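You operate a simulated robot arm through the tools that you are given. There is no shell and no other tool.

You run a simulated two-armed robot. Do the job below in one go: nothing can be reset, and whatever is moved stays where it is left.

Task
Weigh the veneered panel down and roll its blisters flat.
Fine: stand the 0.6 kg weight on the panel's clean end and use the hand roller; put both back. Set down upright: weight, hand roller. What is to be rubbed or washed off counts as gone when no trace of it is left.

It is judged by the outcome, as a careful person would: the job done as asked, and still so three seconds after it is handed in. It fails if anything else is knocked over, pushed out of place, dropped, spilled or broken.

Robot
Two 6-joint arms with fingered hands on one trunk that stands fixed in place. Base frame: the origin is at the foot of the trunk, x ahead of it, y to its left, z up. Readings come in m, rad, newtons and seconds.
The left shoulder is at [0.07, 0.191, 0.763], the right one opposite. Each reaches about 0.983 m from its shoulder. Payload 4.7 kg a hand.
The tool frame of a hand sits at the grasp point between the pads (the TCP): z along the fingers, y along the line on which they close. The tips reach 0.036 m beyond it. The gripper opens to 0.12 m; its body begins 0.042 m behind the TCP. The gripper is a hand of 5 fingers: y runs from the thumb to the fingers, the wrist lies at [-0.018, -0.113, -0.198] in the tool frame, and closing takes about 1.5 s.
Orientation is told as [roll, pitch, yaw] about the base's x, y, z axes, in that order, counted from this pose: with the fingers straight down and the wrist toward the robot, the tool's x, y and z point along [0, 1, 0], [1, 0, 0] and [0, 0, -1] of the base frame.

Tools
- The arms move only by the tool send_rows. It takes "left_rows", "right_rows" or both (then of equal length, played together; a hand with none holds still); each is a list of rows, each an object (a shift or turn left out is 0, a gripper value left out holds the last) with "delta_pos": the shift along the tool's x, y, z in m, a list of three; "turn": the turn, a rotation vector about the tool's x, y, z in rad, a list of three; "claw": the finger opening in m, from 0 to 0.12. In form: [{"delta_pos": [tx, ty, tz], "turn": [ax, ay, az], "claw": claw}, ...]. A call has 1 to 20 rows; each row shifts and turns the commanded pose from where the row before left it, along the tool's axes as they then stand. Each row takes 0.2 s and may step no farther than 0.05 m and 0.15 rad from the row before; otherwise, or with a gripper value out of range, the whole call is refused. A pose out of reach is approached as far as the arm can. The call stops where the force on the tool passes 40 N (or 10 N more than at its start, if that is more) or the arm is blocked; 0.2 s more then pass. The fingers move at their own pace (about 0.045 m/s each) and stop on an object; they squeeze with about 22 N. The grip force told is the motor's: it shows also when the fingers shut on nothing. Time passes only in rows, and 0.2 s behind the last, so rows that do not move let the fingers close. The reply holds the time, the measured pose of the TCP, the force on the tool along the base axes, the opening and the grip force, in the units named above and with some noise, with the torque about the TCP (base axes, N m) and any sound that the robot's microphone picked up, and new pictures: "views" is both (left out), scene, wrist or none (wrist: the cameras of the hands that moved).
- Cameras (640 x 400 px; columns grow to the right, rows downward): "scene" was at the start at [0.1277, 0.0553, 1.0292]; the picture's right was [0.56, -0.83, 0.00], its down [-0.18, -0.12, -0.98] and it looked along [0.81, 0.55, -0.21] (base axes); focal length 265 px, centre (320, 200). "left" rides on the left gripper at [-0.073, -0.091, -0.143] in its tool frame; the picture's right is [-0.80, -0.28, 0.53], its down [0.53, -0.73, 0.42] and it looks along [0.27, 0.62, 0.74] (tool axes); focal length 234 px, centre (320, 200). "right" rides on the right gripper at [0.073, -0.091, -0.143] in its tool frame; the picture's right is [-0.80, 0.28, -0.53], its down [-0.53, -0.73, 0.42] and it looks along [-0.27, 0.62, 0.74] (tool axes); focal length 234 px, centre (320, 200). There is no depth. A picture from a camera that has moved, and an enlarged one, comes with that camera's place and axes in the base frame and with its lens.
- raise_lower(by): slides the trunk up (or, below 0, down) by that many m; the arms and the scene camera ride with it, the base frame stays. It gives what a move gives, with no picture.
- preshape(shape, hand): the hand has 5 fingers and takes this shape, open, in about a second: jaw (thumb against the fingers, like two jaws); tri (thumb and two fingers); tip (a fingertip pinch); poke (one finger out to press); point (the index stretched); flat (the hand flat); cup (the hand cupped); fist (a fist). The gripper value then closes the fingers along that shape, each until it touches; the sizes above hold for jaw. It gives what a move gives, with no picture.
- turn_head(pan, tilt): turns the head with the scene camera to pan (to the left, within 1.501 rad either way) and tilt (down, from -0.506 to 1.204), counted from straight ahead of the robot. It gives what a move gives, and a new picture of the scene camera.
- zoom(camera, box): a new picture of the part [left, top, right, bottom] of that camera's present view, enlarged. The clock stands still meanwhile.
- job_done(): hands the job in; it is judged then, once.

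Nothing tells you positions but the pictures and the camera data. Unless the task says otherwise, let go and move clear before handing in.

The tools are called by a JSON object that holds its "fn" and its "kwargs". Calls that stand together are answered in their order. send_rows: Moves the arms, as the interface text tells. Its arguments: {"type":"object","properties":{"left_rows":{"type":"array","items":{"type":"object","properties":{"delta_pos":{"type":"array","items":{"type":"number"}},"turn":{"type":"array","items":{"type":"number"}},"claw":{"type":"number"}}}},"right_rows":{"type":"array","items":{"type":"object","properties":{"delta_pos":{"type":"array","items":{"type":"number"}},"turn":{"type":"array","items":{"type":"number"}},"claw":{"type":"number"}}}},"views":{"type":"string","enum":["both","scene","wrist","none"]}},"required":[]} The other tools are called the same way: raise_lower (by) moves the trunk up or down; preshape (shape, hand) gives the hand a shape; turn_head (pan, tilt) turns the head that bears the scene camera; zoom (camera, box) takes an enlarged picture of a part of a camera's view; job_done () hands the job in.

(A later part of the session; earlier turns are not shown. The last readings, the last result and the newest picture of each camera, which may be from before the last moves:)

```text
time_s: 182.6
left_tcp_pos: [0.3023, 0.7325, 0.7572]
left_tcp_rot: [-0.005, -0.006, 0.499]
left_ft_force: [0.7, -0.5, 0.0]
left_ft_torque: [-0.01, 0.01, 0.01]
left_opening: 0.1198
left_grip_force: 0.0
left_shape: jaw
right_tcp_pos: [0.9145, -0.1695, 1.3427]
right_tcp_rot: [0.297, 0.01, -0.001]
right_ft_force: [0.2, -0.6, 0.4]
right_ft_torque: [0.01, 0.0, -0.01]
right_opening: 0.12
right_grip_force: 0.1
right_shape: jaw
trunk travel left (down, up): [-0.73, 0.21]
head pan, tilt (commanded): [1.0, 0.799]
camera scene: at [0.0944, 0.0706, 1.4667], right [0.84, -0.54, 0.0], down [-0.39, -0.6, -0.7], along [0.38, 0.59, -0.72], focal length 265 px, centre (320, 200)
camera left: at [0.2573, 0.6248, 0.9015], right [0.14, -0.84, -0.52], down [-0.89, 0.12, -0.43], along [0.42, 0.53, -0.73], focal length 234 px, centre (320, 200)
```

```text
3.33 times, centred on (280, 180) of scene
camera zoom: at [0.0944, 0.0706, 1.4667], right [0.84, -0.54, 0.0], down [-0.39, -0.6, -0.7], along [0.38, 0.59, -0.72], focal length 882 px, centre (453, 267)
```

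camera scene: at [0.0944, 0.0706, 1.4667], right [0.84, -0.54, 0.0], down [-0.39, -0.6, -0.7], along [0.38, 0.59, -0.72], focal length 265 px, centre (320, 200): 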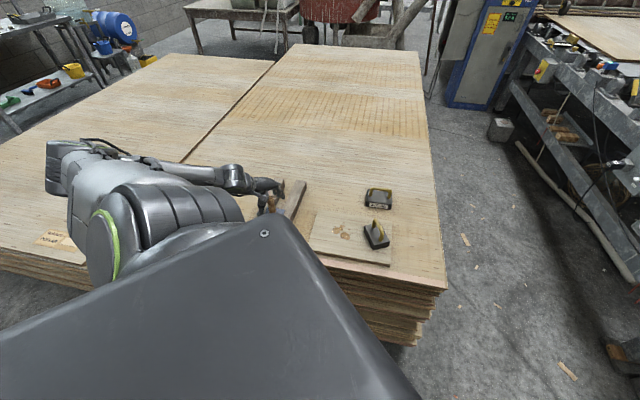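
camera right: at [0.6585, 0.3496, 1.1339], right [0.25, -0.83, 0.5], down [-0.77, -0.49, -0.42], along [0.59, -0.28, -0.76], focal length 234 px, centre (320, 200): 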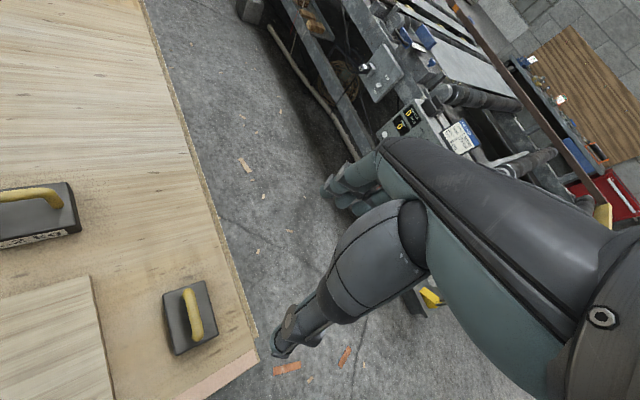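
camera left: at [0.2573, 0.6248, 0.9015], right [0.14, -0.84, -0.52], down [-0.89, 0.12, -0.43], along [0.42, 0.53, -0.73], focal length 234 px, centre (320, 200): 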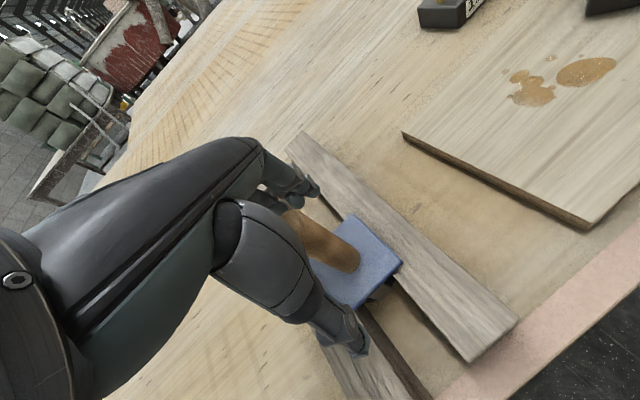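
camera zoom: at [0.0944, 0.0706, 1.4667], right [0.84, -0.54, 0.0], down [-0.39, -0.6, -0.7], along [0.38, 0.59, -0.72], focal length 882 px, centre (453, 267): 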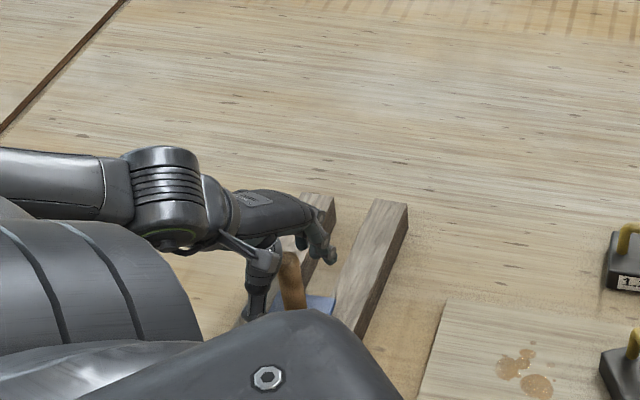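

The handle is centred between the pads. Closing on it.

{"fn": "send_rows", "kwargs": {"left_rows": [{"claw": 0.0}, {}, {}, {}, {}, {}, {}, {}], "views": "both"}}

{"fn": "zoom", "kwargs": {"camera": "left", "box": [240, 200, 440, 380]}}

```text
time_s: 184.4
left_tcp_pos: [0.3014, 0.7327, 0.7566]
left_tcp_rot: [-0.005, -0.007, 0.503]
left_ft_force: [-1.0, -1.0, -0.2]
left_ft_torque: [0.01, -0.05, -0.01]
left_opening: 0.0159
left_grip_force: 22.4
left_shape: jaw
right_tcp_pos: [0.9148, -0.1691, 1.3431]
right_tcp_rot: [0.297, 0.009, 0.0]
right_ft_force: [0.2, -0.5, 0.2]
right_ft_torque: [0.0, -0.01, -0.01]
right_opening: 0.1195
right_grip_force: 0.1
right_shape: jaw
trunk travel left (down, up): [-0.73, 0.21]
head pan, tilt (commanded): [1.0, 0.799]
camera scene: at [0.0942, 0.071, 1.4667], right [0.84, -0.54, 0.0], down [-0.39, -0.6, -0.7], along [0.38, 0.59, -0.72], focal length 265 px, centre (320, 200)
camera left: at [0.257, 0.6251, 0.9015], right [0.15, -0.84, -0.52], down [-0.89, 0.11, -0.43], along [0.42, 0.53, -0.73], focal length 234 px, centre (320, 200)
```

scene: 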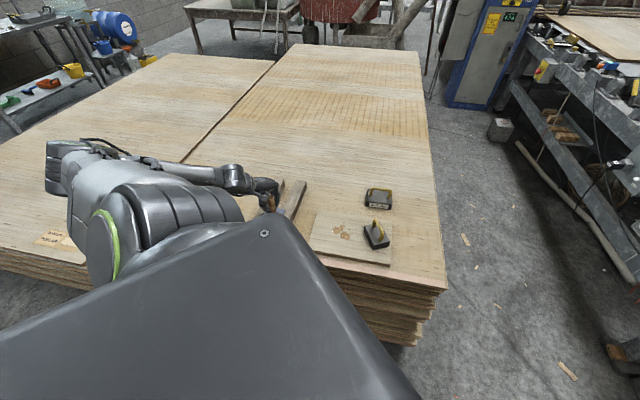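
left: 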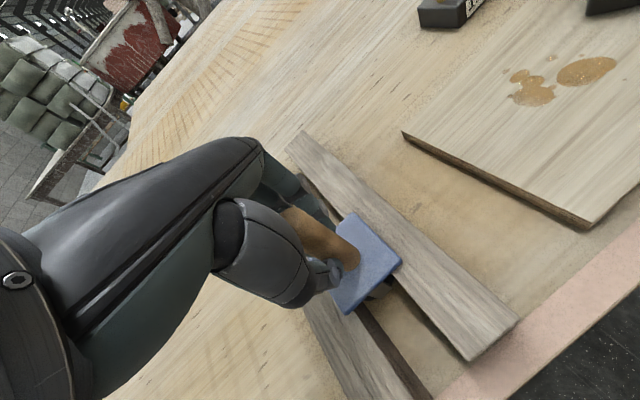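

```text
2.22 times, centred on (340, 290) of left
camera zoom: at [0.257, 0.6251, 0.9015], right [0.15, -0.84, -0.52], down [-0.89, 0.11, -0.43], along [0.42, 0.53, -0.73], focal length 520 px, centre (276, 0)
```

zoom: 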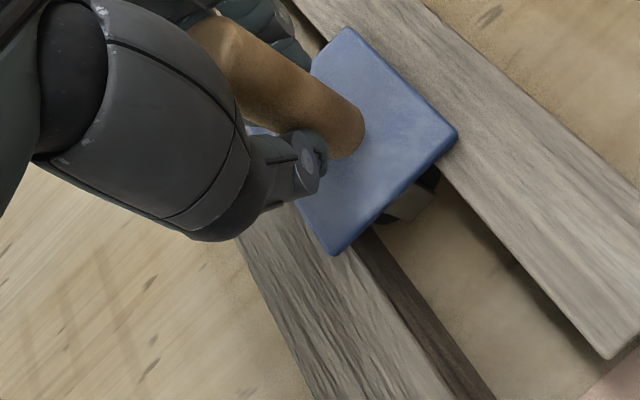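

Firm grip with opening 16 mm. I'll lift it out from between the bars and look at its underside.

{"fn": "send_rows", "kwargs": {"left_rows": [{"delta_pos": [0, 0, -0.02]}, {"delta_pos": [0, 0, -0.02]}, {"delta_pos": [0, 0, -0.02]}, {}], "views": "both"}}

{"fn": "zoom", "kwargs": {"camera": "scene", "box": [220, 120, 340, 240]}}

{"fn": "zoom", "kwargs": {"camera": "left", "box": [240, 200, 440, 380]}}

```text
time_s: 185.4
left_tcp_pos: [0.3017, 0.7317, 0.8177]
left_tcp_rot: [-0.006, -0.008, 0.498]
left_ft_force: [-0.4, -0.2, -1.8]
left_ft_torque: [-0.02, 0.02, 0.0]
left_opening: 0.0156
left_grip_force: 22.0
left_shape: jaw
right_tcp_pos: [0.9142, -0.1695, 1.3431]
right_tcp_rot: [0.297, 0.011, 0.0]
right_ft_force: [-0.5, -0.1, 0.8]
right_ft_torque: [-0.05, 0.0, -0.01]
right_opening: 0.12
right_grip_force: 0.1
right_shape: jaw
trunk travel left (down, up): [-0.73, 0.21]
head pan, tilt (commanded): [1.0, 0.799]
camera scene: at [0.0943, 0.0715, 1.4666], right [0.84, -0.54, 0.0], down [-0.39, -0.6, -0.7], along [0.38, 0.59, -0.72], focal length 265 px, centre (320, 200)
camera left: at [0.2571, 0.6256, 0.9614], right [0.14, -0.84, -0.52], down [-0.89, 0.11, -0.43], along [0.42, 0.53, -0.73], focal length 234 px, centre (320, 200)
```

scene: 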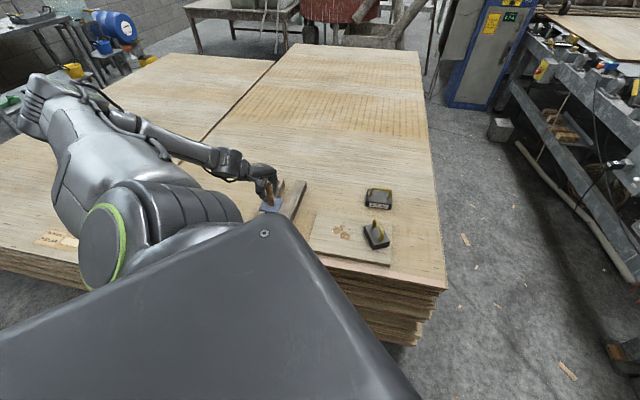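
left: 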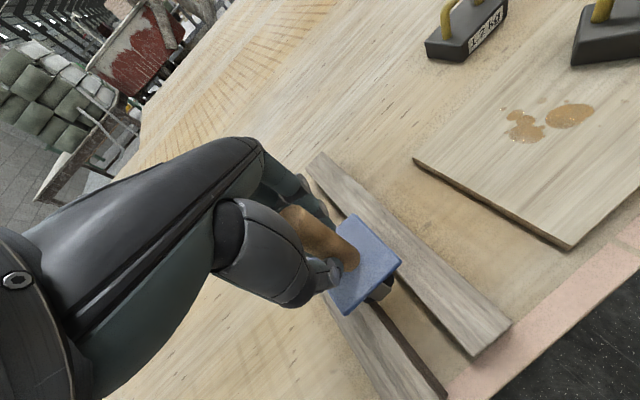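

```text
3.33 times, centred on (280, 180) of scene
camera zoom: at [0.0943, 0.0715, 1.4666], right [0.84, -0.54, 0.0], down [-0.39, -0.6, -0.7], along [0.38, 0.59, -0.72], focal length 882 px, centre (453, 267)
```

zoom: 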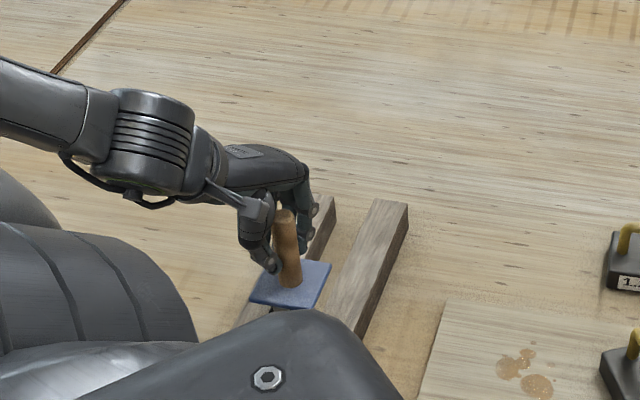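

```text
2.22 times, centred on (340, 290) of left
camera zoom: at [0.2571, 0.6256, 0.9614], right [0.14, -0.84, -0.52], down [-0.89, 0.11, -0.43], along [0.42, 0.53, -0.73], focal length 520 px, centre (276, 0)
```

zoom: 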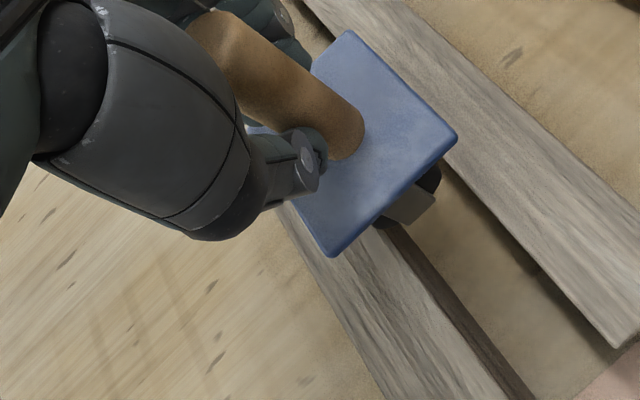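

Held securely with a load of about 1.8 N. I'll raise it a bit more, then carry it over the right bar to above the panel.

{"fn": "send_rows", "kwargs": {"left_rows": [{"delta_pos": [0, 0, -0.02]}, {"delta_pos": [-0.0207, 0.0049, -0.0075]}, {"delta_pos": [-0.0207, 0.0049, -0.0075]}, {"delta_pos": [-0.0419, 0.0142, -0.0018]}, {"delta_pos": [-0.0419, 0.0142, -0.0018]}, {"delta_pos": [-0.0419, 0.0142, -0.0018]}, {}], "views": "both"}}

{"fn": "zoom", "kwargs": {"camera": "scene", "box": [240, 110, 400, 270]}}

```text
time_s: 187.0
left_tcp_pos: [0.4269, 0.6113, 0.8588]
left_tcp_rot: [-0.006, -0.006, 0.499]
left_ft_force: [0.1, 0.3, -2.0]
left_ft_torque: [0.0, 0.0, -0.03]
left_opening: 0.0151
left_grip_force: 22.6
left_shape: jaw
right_tcp_pos: [0.9145, -0.17, 1.3443]
right_tcp_rot: [0.298, 0.01, 0.001]
right_ft_force: [-0.3, -0.4, -0.6]
right_ft_torque: [0.02, -0.02, -0.04]
right_opening: 0.1199
right_grip_force: 0.1
right_shape: jaw
trunk travel left (down, up): [-0.73, 0.21]
head pan, tilt (commanded): [1.0, 0.799]
camera scene: at [0.0938, 0.0712, 1.4667], right [0.84, -0.54, 0.0], down [-0.39, -0.6, -0.7], along [0.38, 0.59, -0.72], focal length 265 px, centre (320, 200)
camera left: at [0.3829, 0.5037, 1.003], right [0.14, -0.84, -0.52], down [-0.89, 0.12, -0.43], along [0.42, 0.53, -0.73], focal length 234 px, centre (320, 200)
```

scene: 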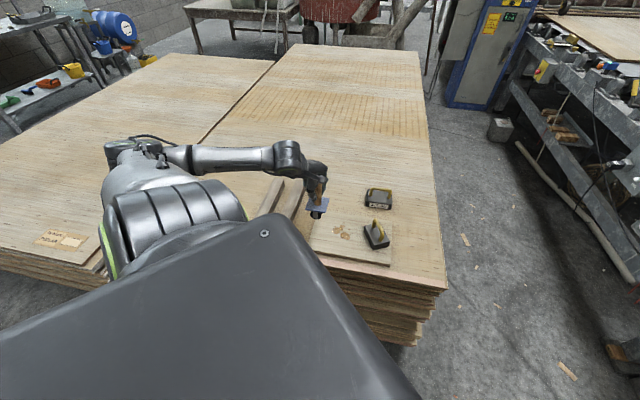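
left: 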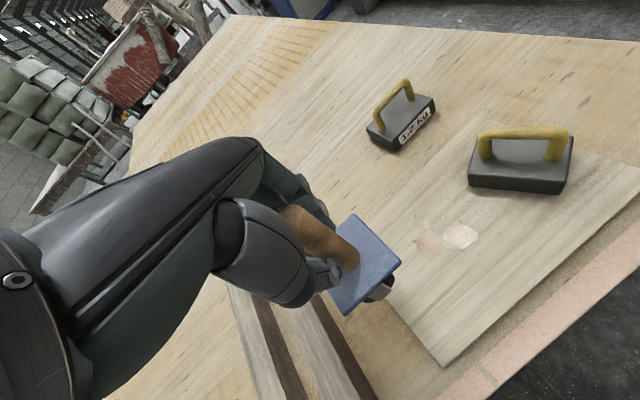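

```text
2.50 times, centred on (320, 190) of scene
camera zoom: at [0.0938, 0.0712, 1.4667], right [0.84, -0.54, 0.0], down [-0.39, -0.6, -0.7], along [0.38, 0.59, -0.72], focal length 662 px, centre (320, 225)
```

zoom: 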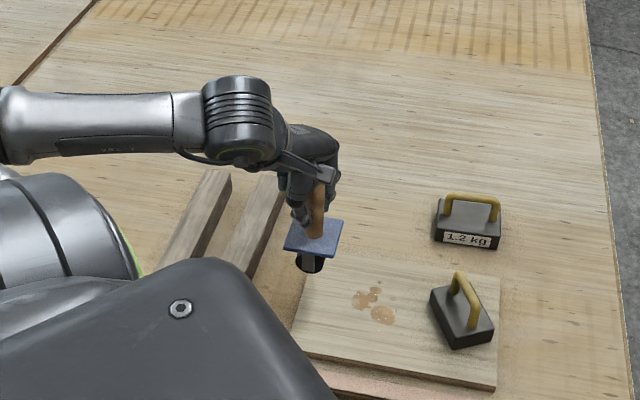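

Roller is over the panel's left edge region. Let me look at the roller's underside in more detail.

{"fn": "zoom", "kwargs": {"camera": "scene", "box": [295, 170, 345, 225]}}

{"fn": "zoom", "kwargs": {"camera": "left", "box": [310, 200, 500, 370]}}

```text
7.27 times, centred on (320, 198) of scene
camera zoom: at [0.0938, 0.0712, 1.4667], right [0.84, -0.54, 0.0], down [-0.39, -0.6, -0.7], along [0.38, 0.59, -0.72], focal length 1925 px, centre (320, 218)
```

zoom: 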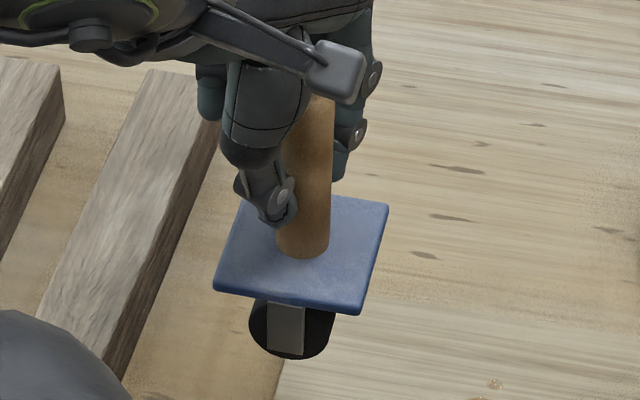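

```text
2.35 times, centred on (405, 285) of left
camera zoom: at [0.3829, 0.5037, 1.003], right [0.14, -0.84, -0.52], down [-0.89, 0.12, -0.43], along [0.42, 0.53, -0.73], focal length 551 px, centre (120, 0)
```

zoom: 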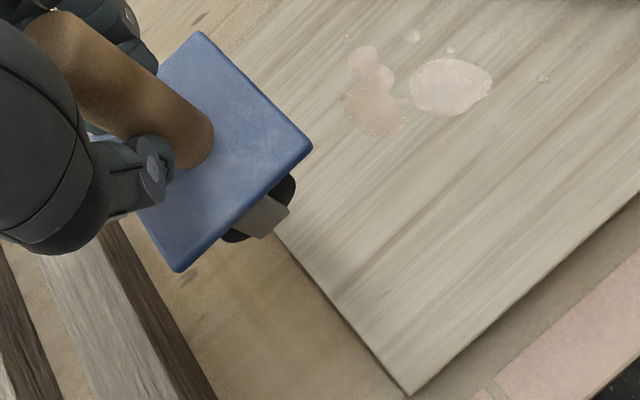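

The underside shows a black roller whose axis runs near-to-far, aligned with the panel's short side, so it rolls along the panel's length. I'll go above the panel's left end on the near blister lane and come down.

{"fn": "send_rows", "kwargs": {"left_rows": [{"delta_pos": [-0.0133, -0.0088, 0.0194]}, {"delta_pos": [-0.0133, -0.0088, 0.0194]}, {}], "views": "both"}}

{"fn": "zoom", "kwargs": {"camera": "scene", "box": [280, 160, 400, 270]}}

```text
time_s: 187.8
left_tcp_pos: [0.4248, 0.5792, 0.8204]
left_tcp_rot: [-0.005, -0.007, 0.5]
left_ft_force: [-0.4, 0.4, -2.5]
left_ft_torque: [-0.03, 0.03, -0.03]
left_opening: 0.0156
left_grip_force: 22.2
left_shape: jaw
right_tcp_pos: [0.9168, -0.1704, 1.341]
right_tcp_rot: [0.296, 0.012, 0.0]
right_ft_force: [-0.2, -0.3, -0.4]
right_ft_torque: [-0.02, 0.0, -0.01]
right_opening: 0.1196
right_grip_force: 0.1
right_shape: jaw
trunk travel left (down, up): [-0.73, 0.21]
head pan, tilt (commanded): [1.0, 0.799]
camera scene: at [0.0946, 0.0711, 1.4667], right [0.84, -0.54, 0.0], down [-0.39, -0.6, -0.7], along [0.38, 0.59, -0.72], focal length 265 px, centre (320, 200)
camera left: at [0.3799, 0.4717, 0.9645], right [0.14, -0.84, -0.52], down [-0.89, 0.12, -0.43], along [0.42, 0.53, -0.73], focal length 234 px, centre (320, 200)
```

scene: 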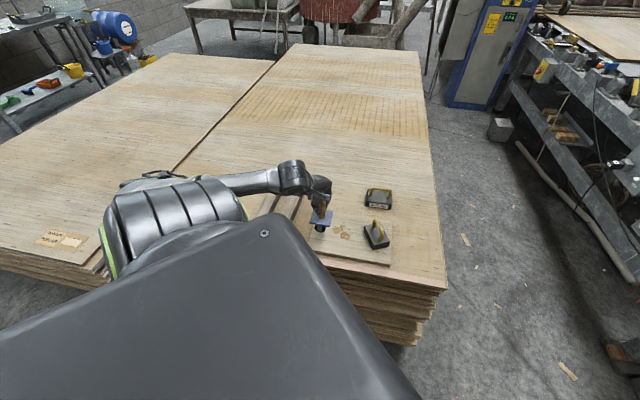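
left: 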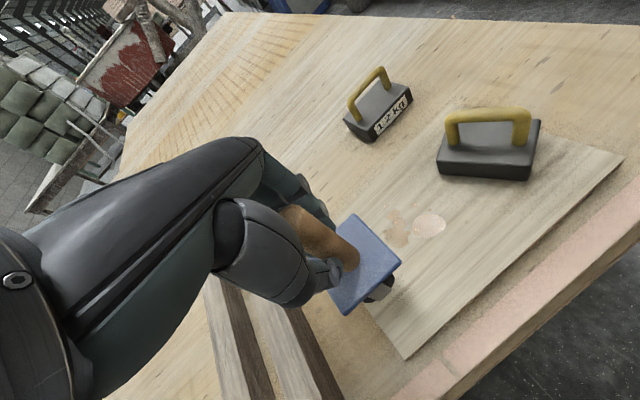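

```text
3.64 times, centred on (340, 215) of scene
camera zoom: at [0.0946, 0.0711, 1.4667], right [0.84, -0.54, 0.0], down [-0.39, -0.6, -0.7], along [0.38, 0.59, -0.72], focal length 962 px, centre (247, 146)
```

zoom: 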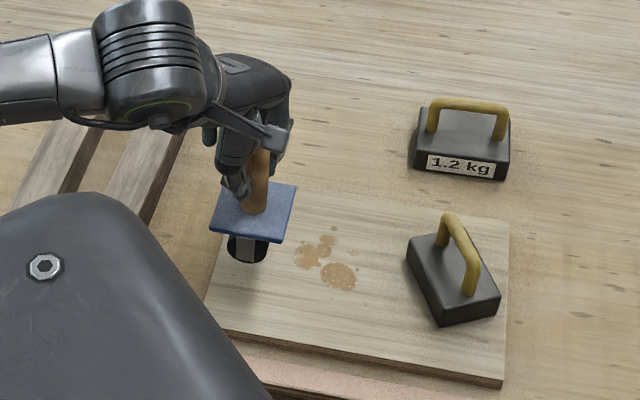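

Good view. I'll lower in small steps to find contact.

{"fn": "send_rows", "kwargs": {"left_rows": [{"delta_pos": [0, 0, 0.01]}, {"delta_pos": [0, 0, 0.01]}, {"delta_pos": [0, 0, 0.01]}, {"delta_pos": [0, 0, 0.008]}, {}], "views": "none"}}

{"fn": "send_rows", "kwargs": {"left_rows": [{"delta_pos": [0, 0, 0.004]}, {"delta_pos": [0, 0, 0.004]}, {}], "views": "none"}}

```text
time_s: 189.0
left_tcp_pos: [0.4258, 0.5794, 0.7823]
left_tcp_rot: [-0.005, -0.007, 0.499]
left_ft_force: [-0.4, 0.4, -3.0]
left_ft_torque: [0.01, 0.02, 0.0]
left_opening: 0.0154
left_grip_force: 22.5
left_shape: jaw
right_tcp_pos: [0.9166, -0.1685, 1.3429]
right_tcp_rot: [0.298, 0.011, 0.001]
right_ft_force: [1.0, -0.1, 0.0]
right_ft_torque: [0.02, 0.0, 0.01]
right_opening: 0.12
right_grip_force: 0.0
right_shape: jaw
trunk travel left (down, up): [-0.73, 0.21]
head pan, tilt (commanded): [1.0, 0.799]
```

```text
time_s: 189.8
left_tcp_pos: [0.4255, 0.5779, 0.7759]
left_tcp_rot: [-0.005, -0.01, 0.498]
left_ft_force: [-2.1, -2.3, 4.9]
left_ft_torque: [-0.05, 0.03, -0.02]
left_opening: 0.0156
left_grip_force: 21.7
left_shape: jaw
right_tcp_pos: [0.9146, -0.1701, 1.3435]
right_tcp_rot: [0.3, 0.01, 0.001]
right_ft_force: [-0.1, 0.5, 0.2]
right_ft_torque: [0.01, 0.01, -0.02]
right_opening: 0.1197
right_grip_force: 0.0
right_shape: jaw
trunk travel left (down, up): [-0.73, 0.21]
head pan, tilt (commanded): [1.0, 0.799]
```

Contact at z ≈ 0.778. I'll press a few millimetres more and roll along the panel toward its centre.

{"fn": "send_rows", "kwargs": {"left_rows": [{"delta_pos": [0, 0, 0.006]}, {"delta_pos": [-0.0192, 0.0055, 0]}, {"delta_pos": [-0.0192, 0.0055, 0]}, {"delta_pos": [-0.0192, 0.0055, 0]}, {"delta_pos": [-0.0192, 0.0055, 0]}, {"delta_pos": [-0.0192, 0.0055, 0]}, {"delta_pos": [-0.0192, 0.0055, 0]}, {}], "views": "both"}}

{"fn": "zoom", "kwargs": {"camera": "scene", "box": [280, 160, 400, 270]}}

```text
time_s: 191.6
left_tcp_pos: [0.5078, 0.5142, 0.7819]
left_tcp_rot: [-0.013, 0.001, 0.495]
left_ft_force: [0.2, -0.3, -2.9]
left_ft_torque: [0.05, -0.01, 0.01]
left_opening: 0.0158
left_grip_force: 22.1
left_shape: jaw
left hand out of reach, approached as far as the arm can: row 6, 7
right_tcp_pos: [0.9157, -0.1699, 1.3431]
right_tcp_rot: [0.297, 0.01, 0.001]
right_ft_force: [0.0, -0.2, 0.0]
right_ft_torque: [-0.02, 0.0, 0.02]
right_opening: 0.1199
right_grip_force: 0.1
right_shape: jaw
trunk travel left (down, up): [-0.73, 0.21]
head pan, tilt (commanded): [1.0, 0.799]
camera scene: at [0.0942, 0.071, 1.4666], right [0.84, -0.54, 0.0], down [-0.39, -0.6, -0.7], along [0.38, 0.59, -0.72], focal length 265 px, centre (320, 200)
camera left: at [0.4631, 0.4076, 0.9272], right [0.14, -0.85, -0.52], down [-0.9, 0.11, -0.43], along [0.42, 0.52, -0.74], focal length 234 px, centre (320, 200)
```

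scene: 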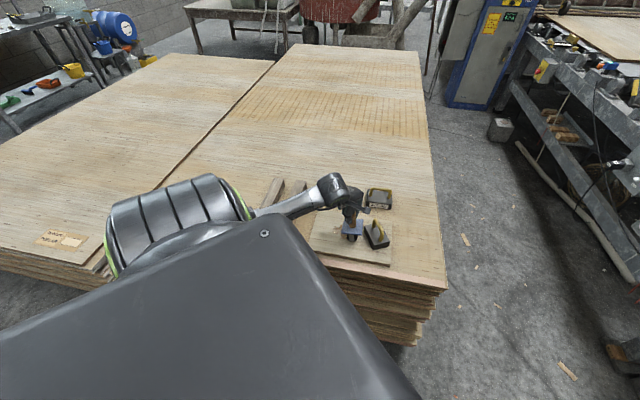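
left: 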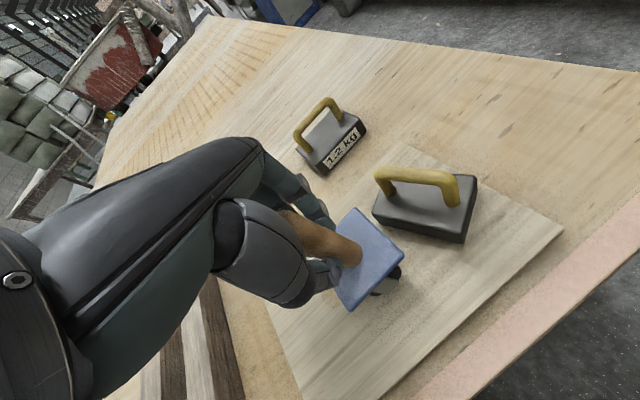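

```text
3.64 times, centred on (340, 215) of scene
camera zoom: at [0.0942, 0.071, 1.4666], right [0.84, -0.54, 0.0], down [-0.39, -0.6, -0.7], along [0.38, 0.59, -0.72], focal length 962 px, centre (247, 146)
```

zoom: 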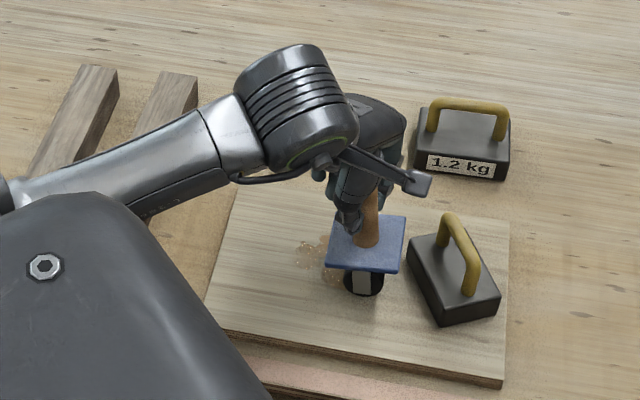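

The first pass stalled at a yaw-dependent limit just past the blisters. I'll lift, return to the lane start, and use yaw ≈ 0.22, where the arm has room, rolling square to the roller's axis.

{"fn": "send_rows", "kwargs": {"left_rows": [{"delta_pos": [0, 0, -0.015]}, {"delta_pos": [0.033, -0.0048, -0.004]}, {"delta_pos": [0.033, -0.0048, -0.004]}, {"delta_pos": [0.033, -0.0048, -0.004]}, {"turn": [0, 0, 0.0917]}, {"turn": [0, 0, 0.0917]}, {"turn": [0, 0, 0.0917]}, {}], "views": "both"}}

{"fn": "zoom", "kwargs": {"camera": "scene", "box": [280, 160, 400, 270]}}

{"fn": "zoom", "kwargs": {"camera": "left", "box": [300, 150, 520, 350]}}

```text
time_s: 193.4
left_tcp_pos: [0.4485, 0.5939, 0.8076]
left_tcp_rot: [-0.004, -0.009, 0.222]
left_ft_force: [0.2, 0.2, -2.6]
left_ft_torque: [0.05, 0.01, -0.02]
left_opening: 0.0159
left_grip_force: 21.9
left_shape: jaw
right_tcp_pos: [0.9162, -0.1688, 1.3437]
right_tcp_rot: [0.299, 0.012, -0.001]
right_ft_force: [0.5, -0.3, 0.5]
right_ft_torque: [0.02, 0.02, 0.01]
right_opening: 0.1201
right_grip_force: 0.0
right_shape: jaw
trunk travel left (down, up): [-0.73, 0.21]
head pan, tilt (commanded): [1.0, 0.799]
camera scene: at [0.0948, 0.071, 1.4666], right [0.84, -0.54, 0.0], down [-0.39, -0.6, -0.7], along [0.38, 0.59, -0.72], focal length 265 px, centre (320, 200)
camera left: at [0.3755, 0.5026, 0.9515], right [-0.09, -0.85, -0.52], down [-0.83, 0.36, -0.43], along [0.55, 0.4, -0.73], focal length 234 px, centre (320, 200)
```

scene: 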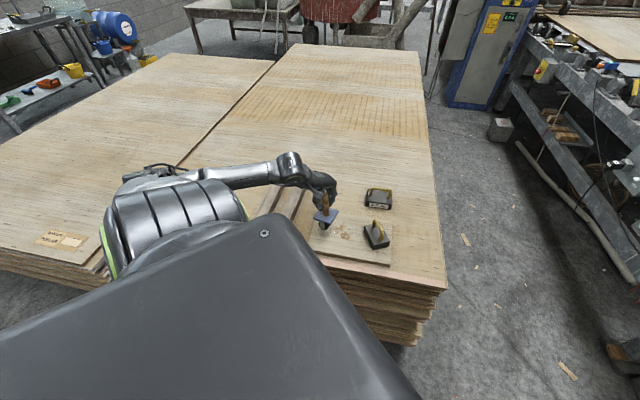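
left: 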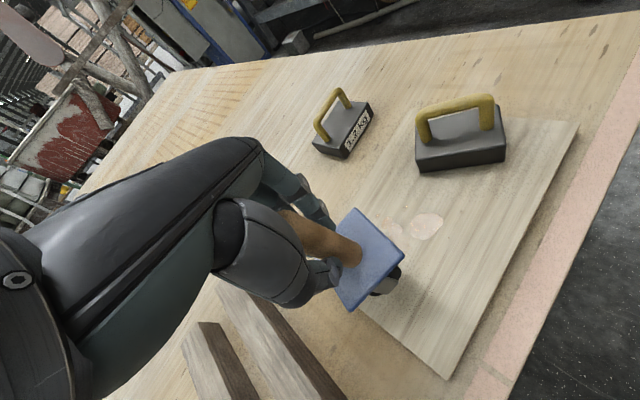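

```text
3.64 times, centred on (340, 215) of scene
camera zoom: at [0.0948, 0.071, 1.4666], right [0.84, -0.54, 0.0], down [-0.39, -0.6, -0.7], along [0.38, 0.59, -0.72], focal length 962 px, centre (247, 146)
```

zoom: 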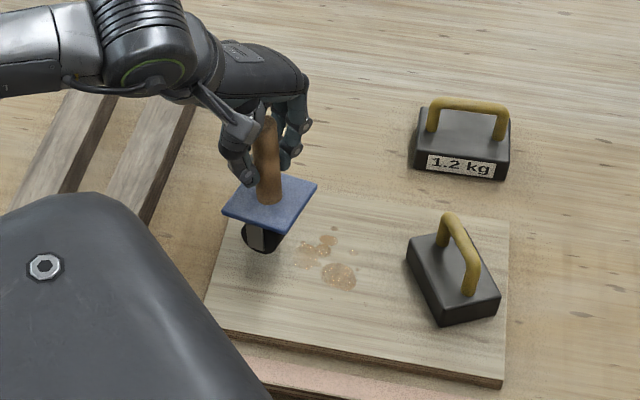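

```text
2.00 times, centred on (410, 250) of left
camera zoom: at [0.3755, 0.5026, 0.9515], right [-0.09, -0.85, -0.52], down [-0.83, 0.36, -0.43], along [0.55, 0.4, -0.73], focal length 468 px, centre (140, 100)
```

zoom: 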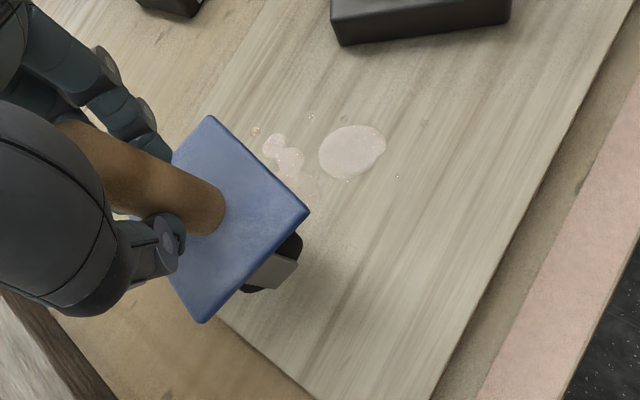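

The blisters have already faded where the roller passed, so it works. I'll lower, press, and roll lane 1 forward and back.

{"fn": "send_rows", "kwargs": {"left_rows": [{"delta_pos": [0, 0, 0.015]}, {"delta_pos": [0, 0, 0.015]}, {"delta_pos": [0, 0, 0.008]}, {"delta_pos": [-0.0188, 0.0057, 0]}, {"delta_pos": [-0.0188, 0.0057, 0]}, {"delta_pos": [-0.0188, 0.0057, 0]}, {"delta_pos": [-0.0188, 0.0057, 0]}, {"delta_pos": [-0.0188, 0.0057, 0]}, {"delta_pos": [-0.0188, 0.0057, 0]}, {"delta_pos": [-0.0188, 0.0057, 0]}, {}], "views": "scene"}}

{"fn": "zoom", "kwargs": {"camera": "scene", "box": [280, 160, 400, 270]}}

```text
time_s: 195.8
left_tcp_pos: [0.514, 0.4734, 0.7736]
left_tcp_rot: [-0.003, -0.012, 0.225]
left_ft_force: [-8.7, -0.7, 17.7]
left_ft_torque: [0.01, 0.28, -0.03]
left_opening: 0.0172
left_grip_force: 22.7
left_shape: jaw
right_tcp_pos: [0.9117, -0.17, 1.344]
right_tcp_rot: [0.299, 0.008, -0.001]
right_ft_force: [-0.2, 0.1, 0.4]
right_ft_torque: [0.04, 0.02, -0.01]
right_opening: 0.1202
right_grip_force: 0.1
right_shape: jaw
trunk travel left (down, up): [-0.73, 0.21]
head pan, tilt (commanded): [1.0, 0.799]
camera scene: at [0.0913, 0.0695, 1.4671], right [0.84, -0.54, 0.0], down [-0.39, -0.6, -0.7], along [0.38, 0.59, -0.72], focal length 265 px, centre (320, 200)
```

scene: 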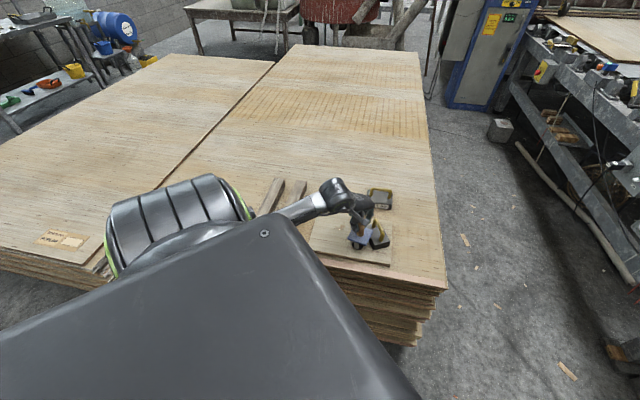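

```text
3.64 times, centred on (340, 215) of scene
camera zoom: at [0.0913, 0.0695, 1.4671], right [0.84, -0.54, 0.0], down [-0.39, -0.6, -0.7], along [0.38, 0.59, -0.72], focal length 962 px, centre (247, 146)
```

zoom: 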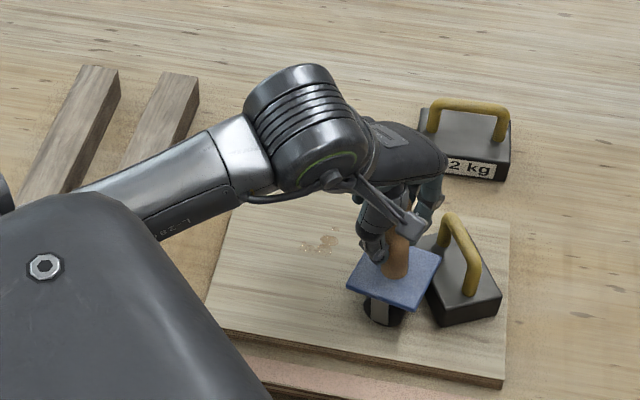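

Pressing at about 18 N, and the large blister has gone beneath this lane. Rolling back along the same lane.

{"fn": "send_rows", "kwargs": {"left_rows": [{"delta_pos": [0.0188, -0.0057, 0]}, {"delta_pos": [0.0188, -0.0057, 0]}, {"delta_pos": [0.0188, -0.0057, 0]}, {"delta_pos": [0.0188, -0.0057, 0]}, {"delta_pos": [0.0188, -0.0057, 0]}, {"delta_pos": [0.0188, -0.0057, 0]}, {"delta_pos": [0.0188, -0.0057, 0]}, {}], "views": "both"}}

{"fn": "zoom", "kwargs": {"camera": "scene", "box": [280, 160, 400, 270]}}

{"fn": "zoom", "kwargs": {"camera": "left", "box": [300, 150, 520, 350]}}

```text
time_s: 197.6
left_tcp_pos: [0.4482, 0.5948, 0.7695]
left_tcp_rot: [-0.005, -0.009, 0.226]
left_ft_force: [3.7, 1.9, 8.2]
left_ft_torque: [-0.03, -0.4, 0.06]
left_opening: 0.0165
left_grip_force: 22.2
left_shape: jaw
right_tcp_pos: [0.9153, -0.1702, 1.3427]
right_tcp_rot: [0.298, 0.01, 0.001]
right_ft_force: [-0.7, -1.1, -0.2]
right_ft_torque: [0.01, 0.0, 0.0]
right_opening: 0.1198
right_grip_force: 0.1
right_shape: jaw
trunk travel left (down, up): [-0.73, 0.21]
head pan, tilt (commanded): [1.0, 0.799]
camera scene: at [0.0944, 0.0699, 1.4668], right [0.84, -0.54, 0.0], down [-0.39, -0.6, -0.7], along [0.38, 0.59, -0.72], focal length 265 px, centre (320, 200)
camera left: at [0.3758, 0.502, 0.9141], right [-0.09, -0.85, -0.53], down [-0.83, 0.35, -0.43], along [0.55, 0.4, -0.73], focal length 234 px, centre (320, 200)
```

scene: 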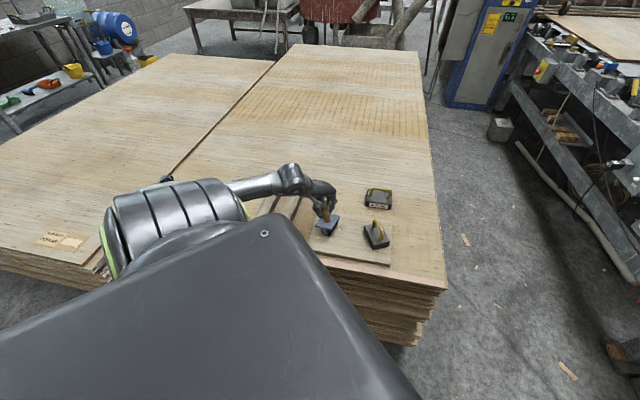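
left: 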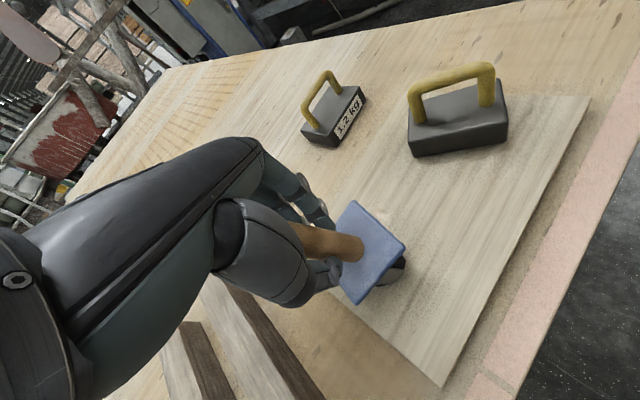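

```text
3.64 times, centred on (340, 215) of scene
camera zoom: at [0.0944, 0.0699, 1.4668], right [0.84, -0.54, 0.0], down [-0.39, -0.6, -0.7], along [0.38, 0.59, -0.72], focal length 962 px, centre (247, 146)
```

zoom: 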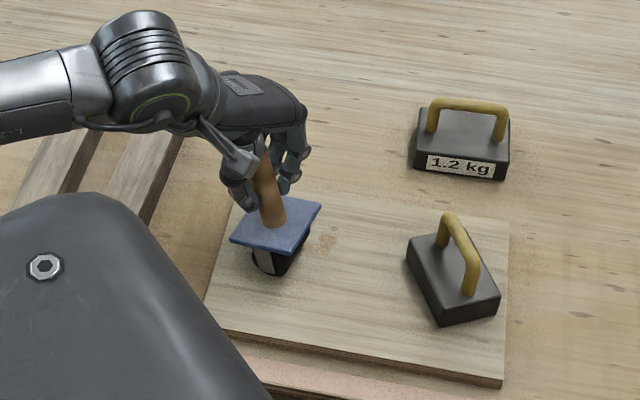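

```text
2.00 times, centred on (410, 250) of left
camera zoom: at [0.3758, 0.502, 0.9141], right [-0.09, -0.85, -0.53], down [-0.83, 0.35, -0.43], along [0.55, 0.4, -0.73], focal length 468 px, centre (140, 100)
```

zoom: 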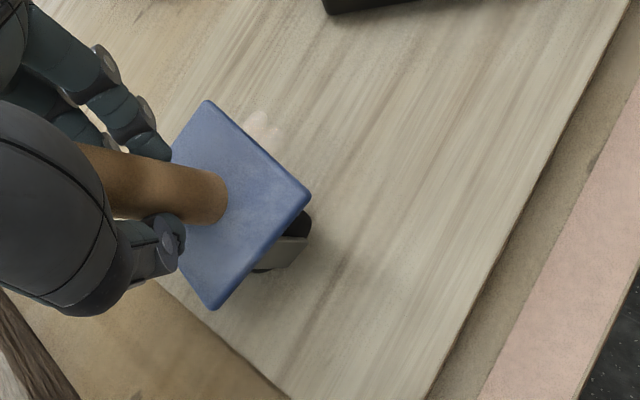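

The large blister is gone; some remnant is left on the far lane. I'll lift, shift to lane 2 and roll that.

{"fn": "send_rows", "kwargs": {"left_rows": [{"delta_pos": [0, 0, -0.015]}, {"delta_pos": [0.0068, 0.0415, 0]}, {}, {"delta_pos": [0, 0, 0.009]}, {"delta_pos": [0, 0, 0.009]}, {"delta_pos": [-0.0188, 0.0055, 0]}, {"delta_pos": [-0.0188, 0.0055, 0]}, {"delta_pos": [-0.0188, 0.0055, 0]}, {"delta_pos": [-0.0188, 0.0055, 0]}, {"delta_pos": [-0.0188, 0.0055, 0]}, {}], "views": "both"}}

{"fn": "zoom", "kwargs": {"camera": "scene", "box": [280, 160, 400, 270]}}

```text
time_s: 200.0
left_tcp_pos: [0.5344, 0.5245, 0.7708]
left_tcp_rot: [0.0, -0.011, 0.225]
left_ft_force: [-5.5, 0.5, 14.4]
left_ft_torque: [-0.03, 0.05, -0.02]
left_opening: 0.0168
left_grip_force: 21.8
left_shape: jaw
right_tcp_pos: [0.9134, -0.1707, 1.3449]
right_tcp_rot: [0.299, 0.008, 0.0]
right_ft_force: [0.0, -0.9, -0.3]
right_ft_torque: [-0.02, -0.03, 0.05]
right_opening: 0.1197
right_grip_force: 0.0
right_shape: jaw
trunk travel left (down, up): [-0.73, 0.21]
head pan, tilt (commanded): [1.0, 0.799]
camera scene: at [0.0918, 0.0697, 1.467], right [0.84, -0.54, 0.0], down [-0.39, -0.6, -0.7], along [0.38, 0.59, -0.72], focal length 265 px, centre (320, 200)
camera left: at [0.461, 0.4326, 0.9134], right [-0.09, -0.85, -0.53], down [-0.83, 0.35, -0.43], along [0.55, 0.4, -0.73], focal length 234 px, centre (320, 200)
```

scene: 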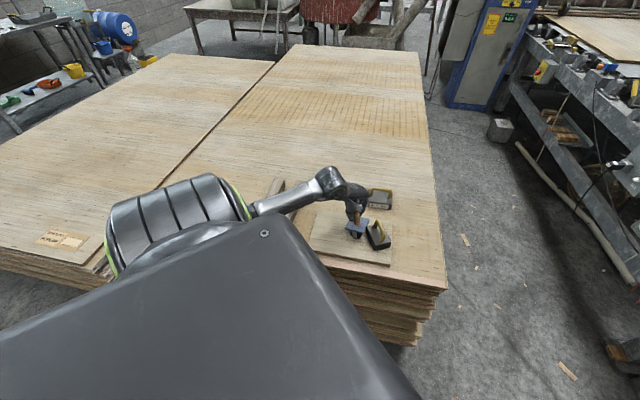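
left: 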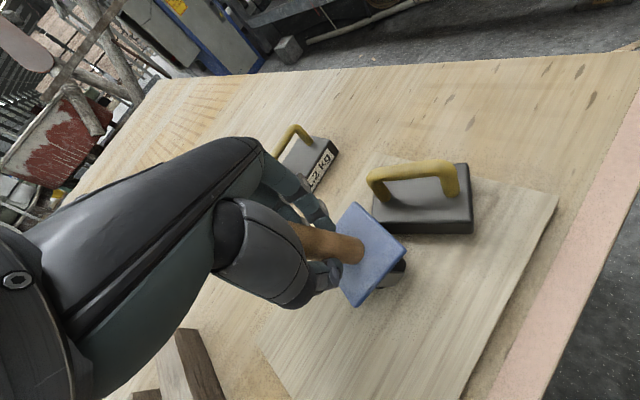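

```text
3.64 times, centred on (340, 215) of scene
camera zoom: at [0.0918, 0.0697, 1.467], right [0.84, -0.54, 0.0], down [-0.39, -0.6, -0.7], along [0.38, 0.59, -0.72], focal length 962 px, centre (247, 146)
```

zoom: 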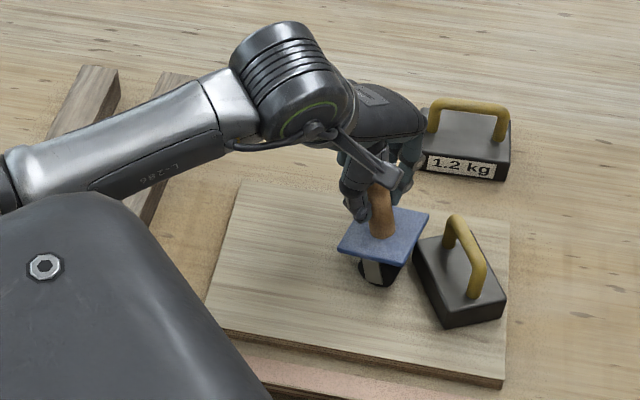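

No blister remains visible on this side. I'll roll back, lift the roller away, and inspect the surface closely.

{"fn": "send_rows", "kwargs": {"left_rows": [{"delta_pos": [0.0188, -0.0055, 0]}, {"delta_pos": [0.0188, -0.0055, 0]}, {"delta_pos": [0.0188, -0.0055, 0]}, {"delta_pos": [0.0188, -0.0055, 0]}, {"delta_pos": [0.0188, -0.0055, 0]}, {"delta_pos": [0, 0, -0.02]}, {"delta_pos": [0, 0, -0.02]}, {"delta_pos": [0.03, -0.02, -0.01]}, {}], "views": "both"}}

{"fn": "zoom", "kwargs": {"camera": "scene", "box": [280, 160, 400, 270]}}

{"fn": "zoom", "kwargs": {"camera": "left", "box": [340, 130, 560, 330]}}

```text
time_s: 202.0
left_tcp_pos: [0.4607, 0.6339, 0.8158]
left_tcp_rot: [-0.004, -0.005, 0.224]
left_ft_force: [0.8, 0.0, -3.1]
left_ft_torque: [0.0, 0.02, -0.03]
left_opening: 0.0157
left_grip_force: 22.5
left_shape: jaw
right_tcp_pos: [0.9163, -0.1697, 1.3421]
right_tcp_rot: [0.299, 0.012, 0.0]
right_ft_force: [0.7, -0.6, 0.2]
right_ft_torque: [0.0, 0.01, 0.0]
right_opening: 0.1199
right_grip_force: 0.0
right_shape: jaw
trunk travel left (down, up): [-0.73, 0.21]
head pan, tilt (commanded): [1.0, 0.799]
camera scene: at [0.0955, 0.0707, 1.4666], right [0.84, -0.54, 0.0], down [-0.39, -0.6, -0.7], along [0.38, 0.59, -0.72], focal length 265 px, centre (320, 200)
camera left: at [0.3894, 0.5432, 0.9607], right [-0.09, -0.85, -0.52], down [-0.83, 0.35, -0.43], along [0.55, 0.4, -0.73], focal length 234 px, centre (320, 200)
```

scene: 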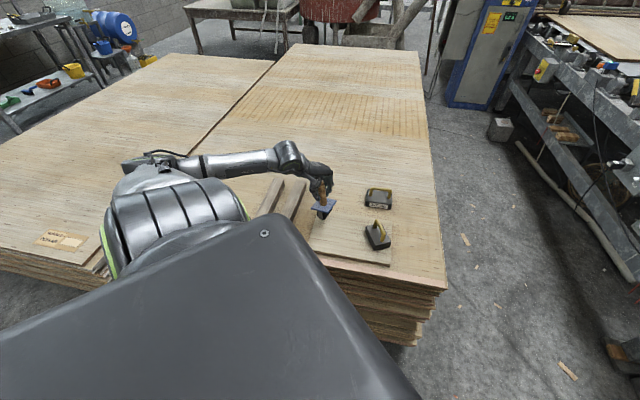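
left: 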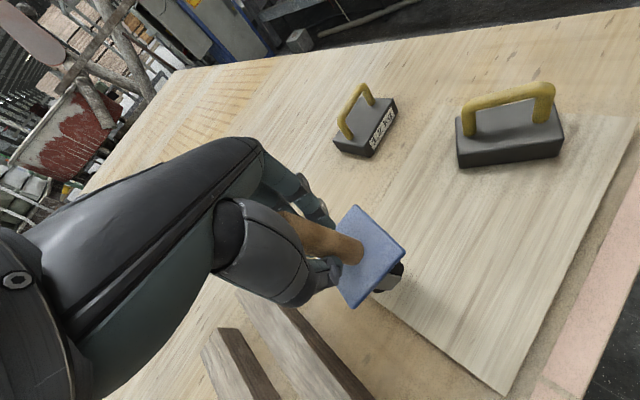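

```text
3.64 times, centred on (340, 215) of scene
camera zoom: at [0.0955, 0.0707, 1.4666], right [0.84, -0.54, 0.0], down [-0.39, -0.6, -0.7], along [0.38, 0.59, -0.72], focal length 962 px, centre (247, 146)
```

zoom: 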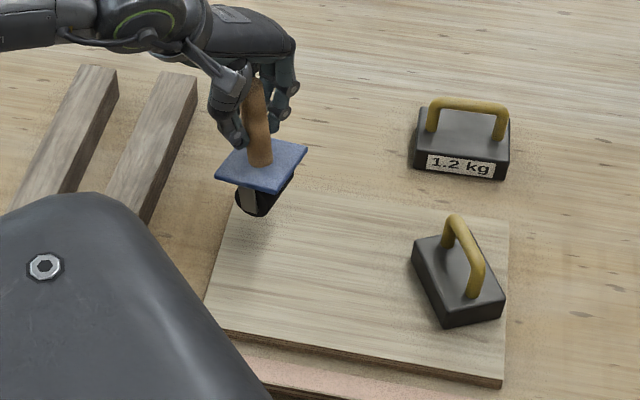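

```text
2.00 times, centred on (450, 230) of left
camera zoom: at [0.3894, 0.5432, 0.9607], right [-0.09, -0.85, -0.52], down [-0.83, 0.35, -0.43], along [0.55, 0.4, -0.73], focal length 468 px, centre (60, 140)
```

zoom: 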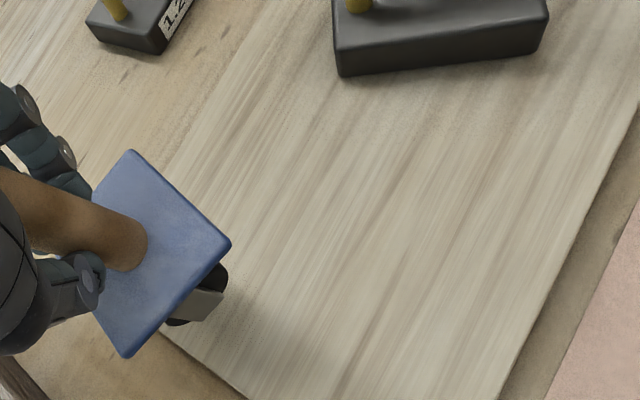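

The blisters look gone. I'll zoom further to look for any trace.

{"fn": "zoom", "kwargs": {"camera": "left", "box": [400, 140, 520, 250]}}

{"fn": "zoom", "kwargs": {"camera": "left", "box": [400, 220, 540, 340]}}

{"fn": "zoom", "kwargs": {"camera": "scene", "box": [325, 205, 385, 250]}}

```text
3.64 times, centred on (460, 195) of left
camera zoom: at [0.3894, 0.5432, 0.9607], right [-0.09, -0.85, -0.52], down [-0.83, 0.35, -0.43], along [0.55, 0.4, -0.73], focal length 852 px, centre (-189, 218)
```

zoom: 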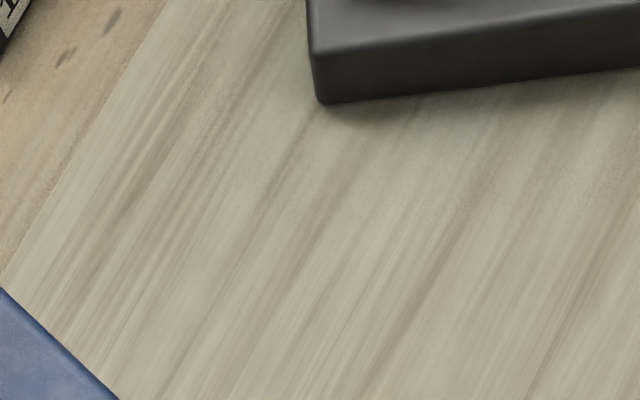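

```text
3.33 times, centred on (470, 280) of left
camera zoom: at [0.3894, 0.5432, 0.9607], right [-0.09, -0.85, -0.52], down [-0.83, 0.35, -0.43], along [0.55, 0.4, -0.73], focal length 781 px, centre (-180, -67)
```

zoom: 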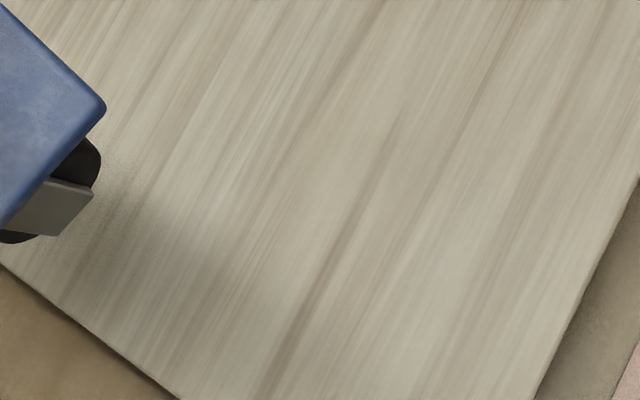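

```text
8.89 times, centred on (355, 228) of scene
camera zoom: at [0.0955, 0.0707, 1.4666], right [0.84, -0.54, 0.0], down [-0.39, -0.6, -0.7], along [0.38, 0.59, -0.72], focal length 2353 px, centre (9, -44)
```

zoom: 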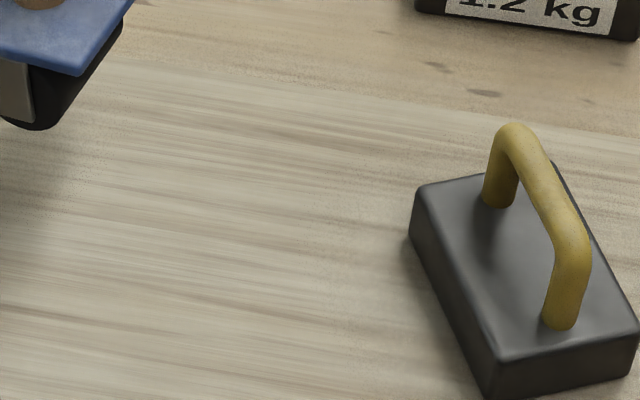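

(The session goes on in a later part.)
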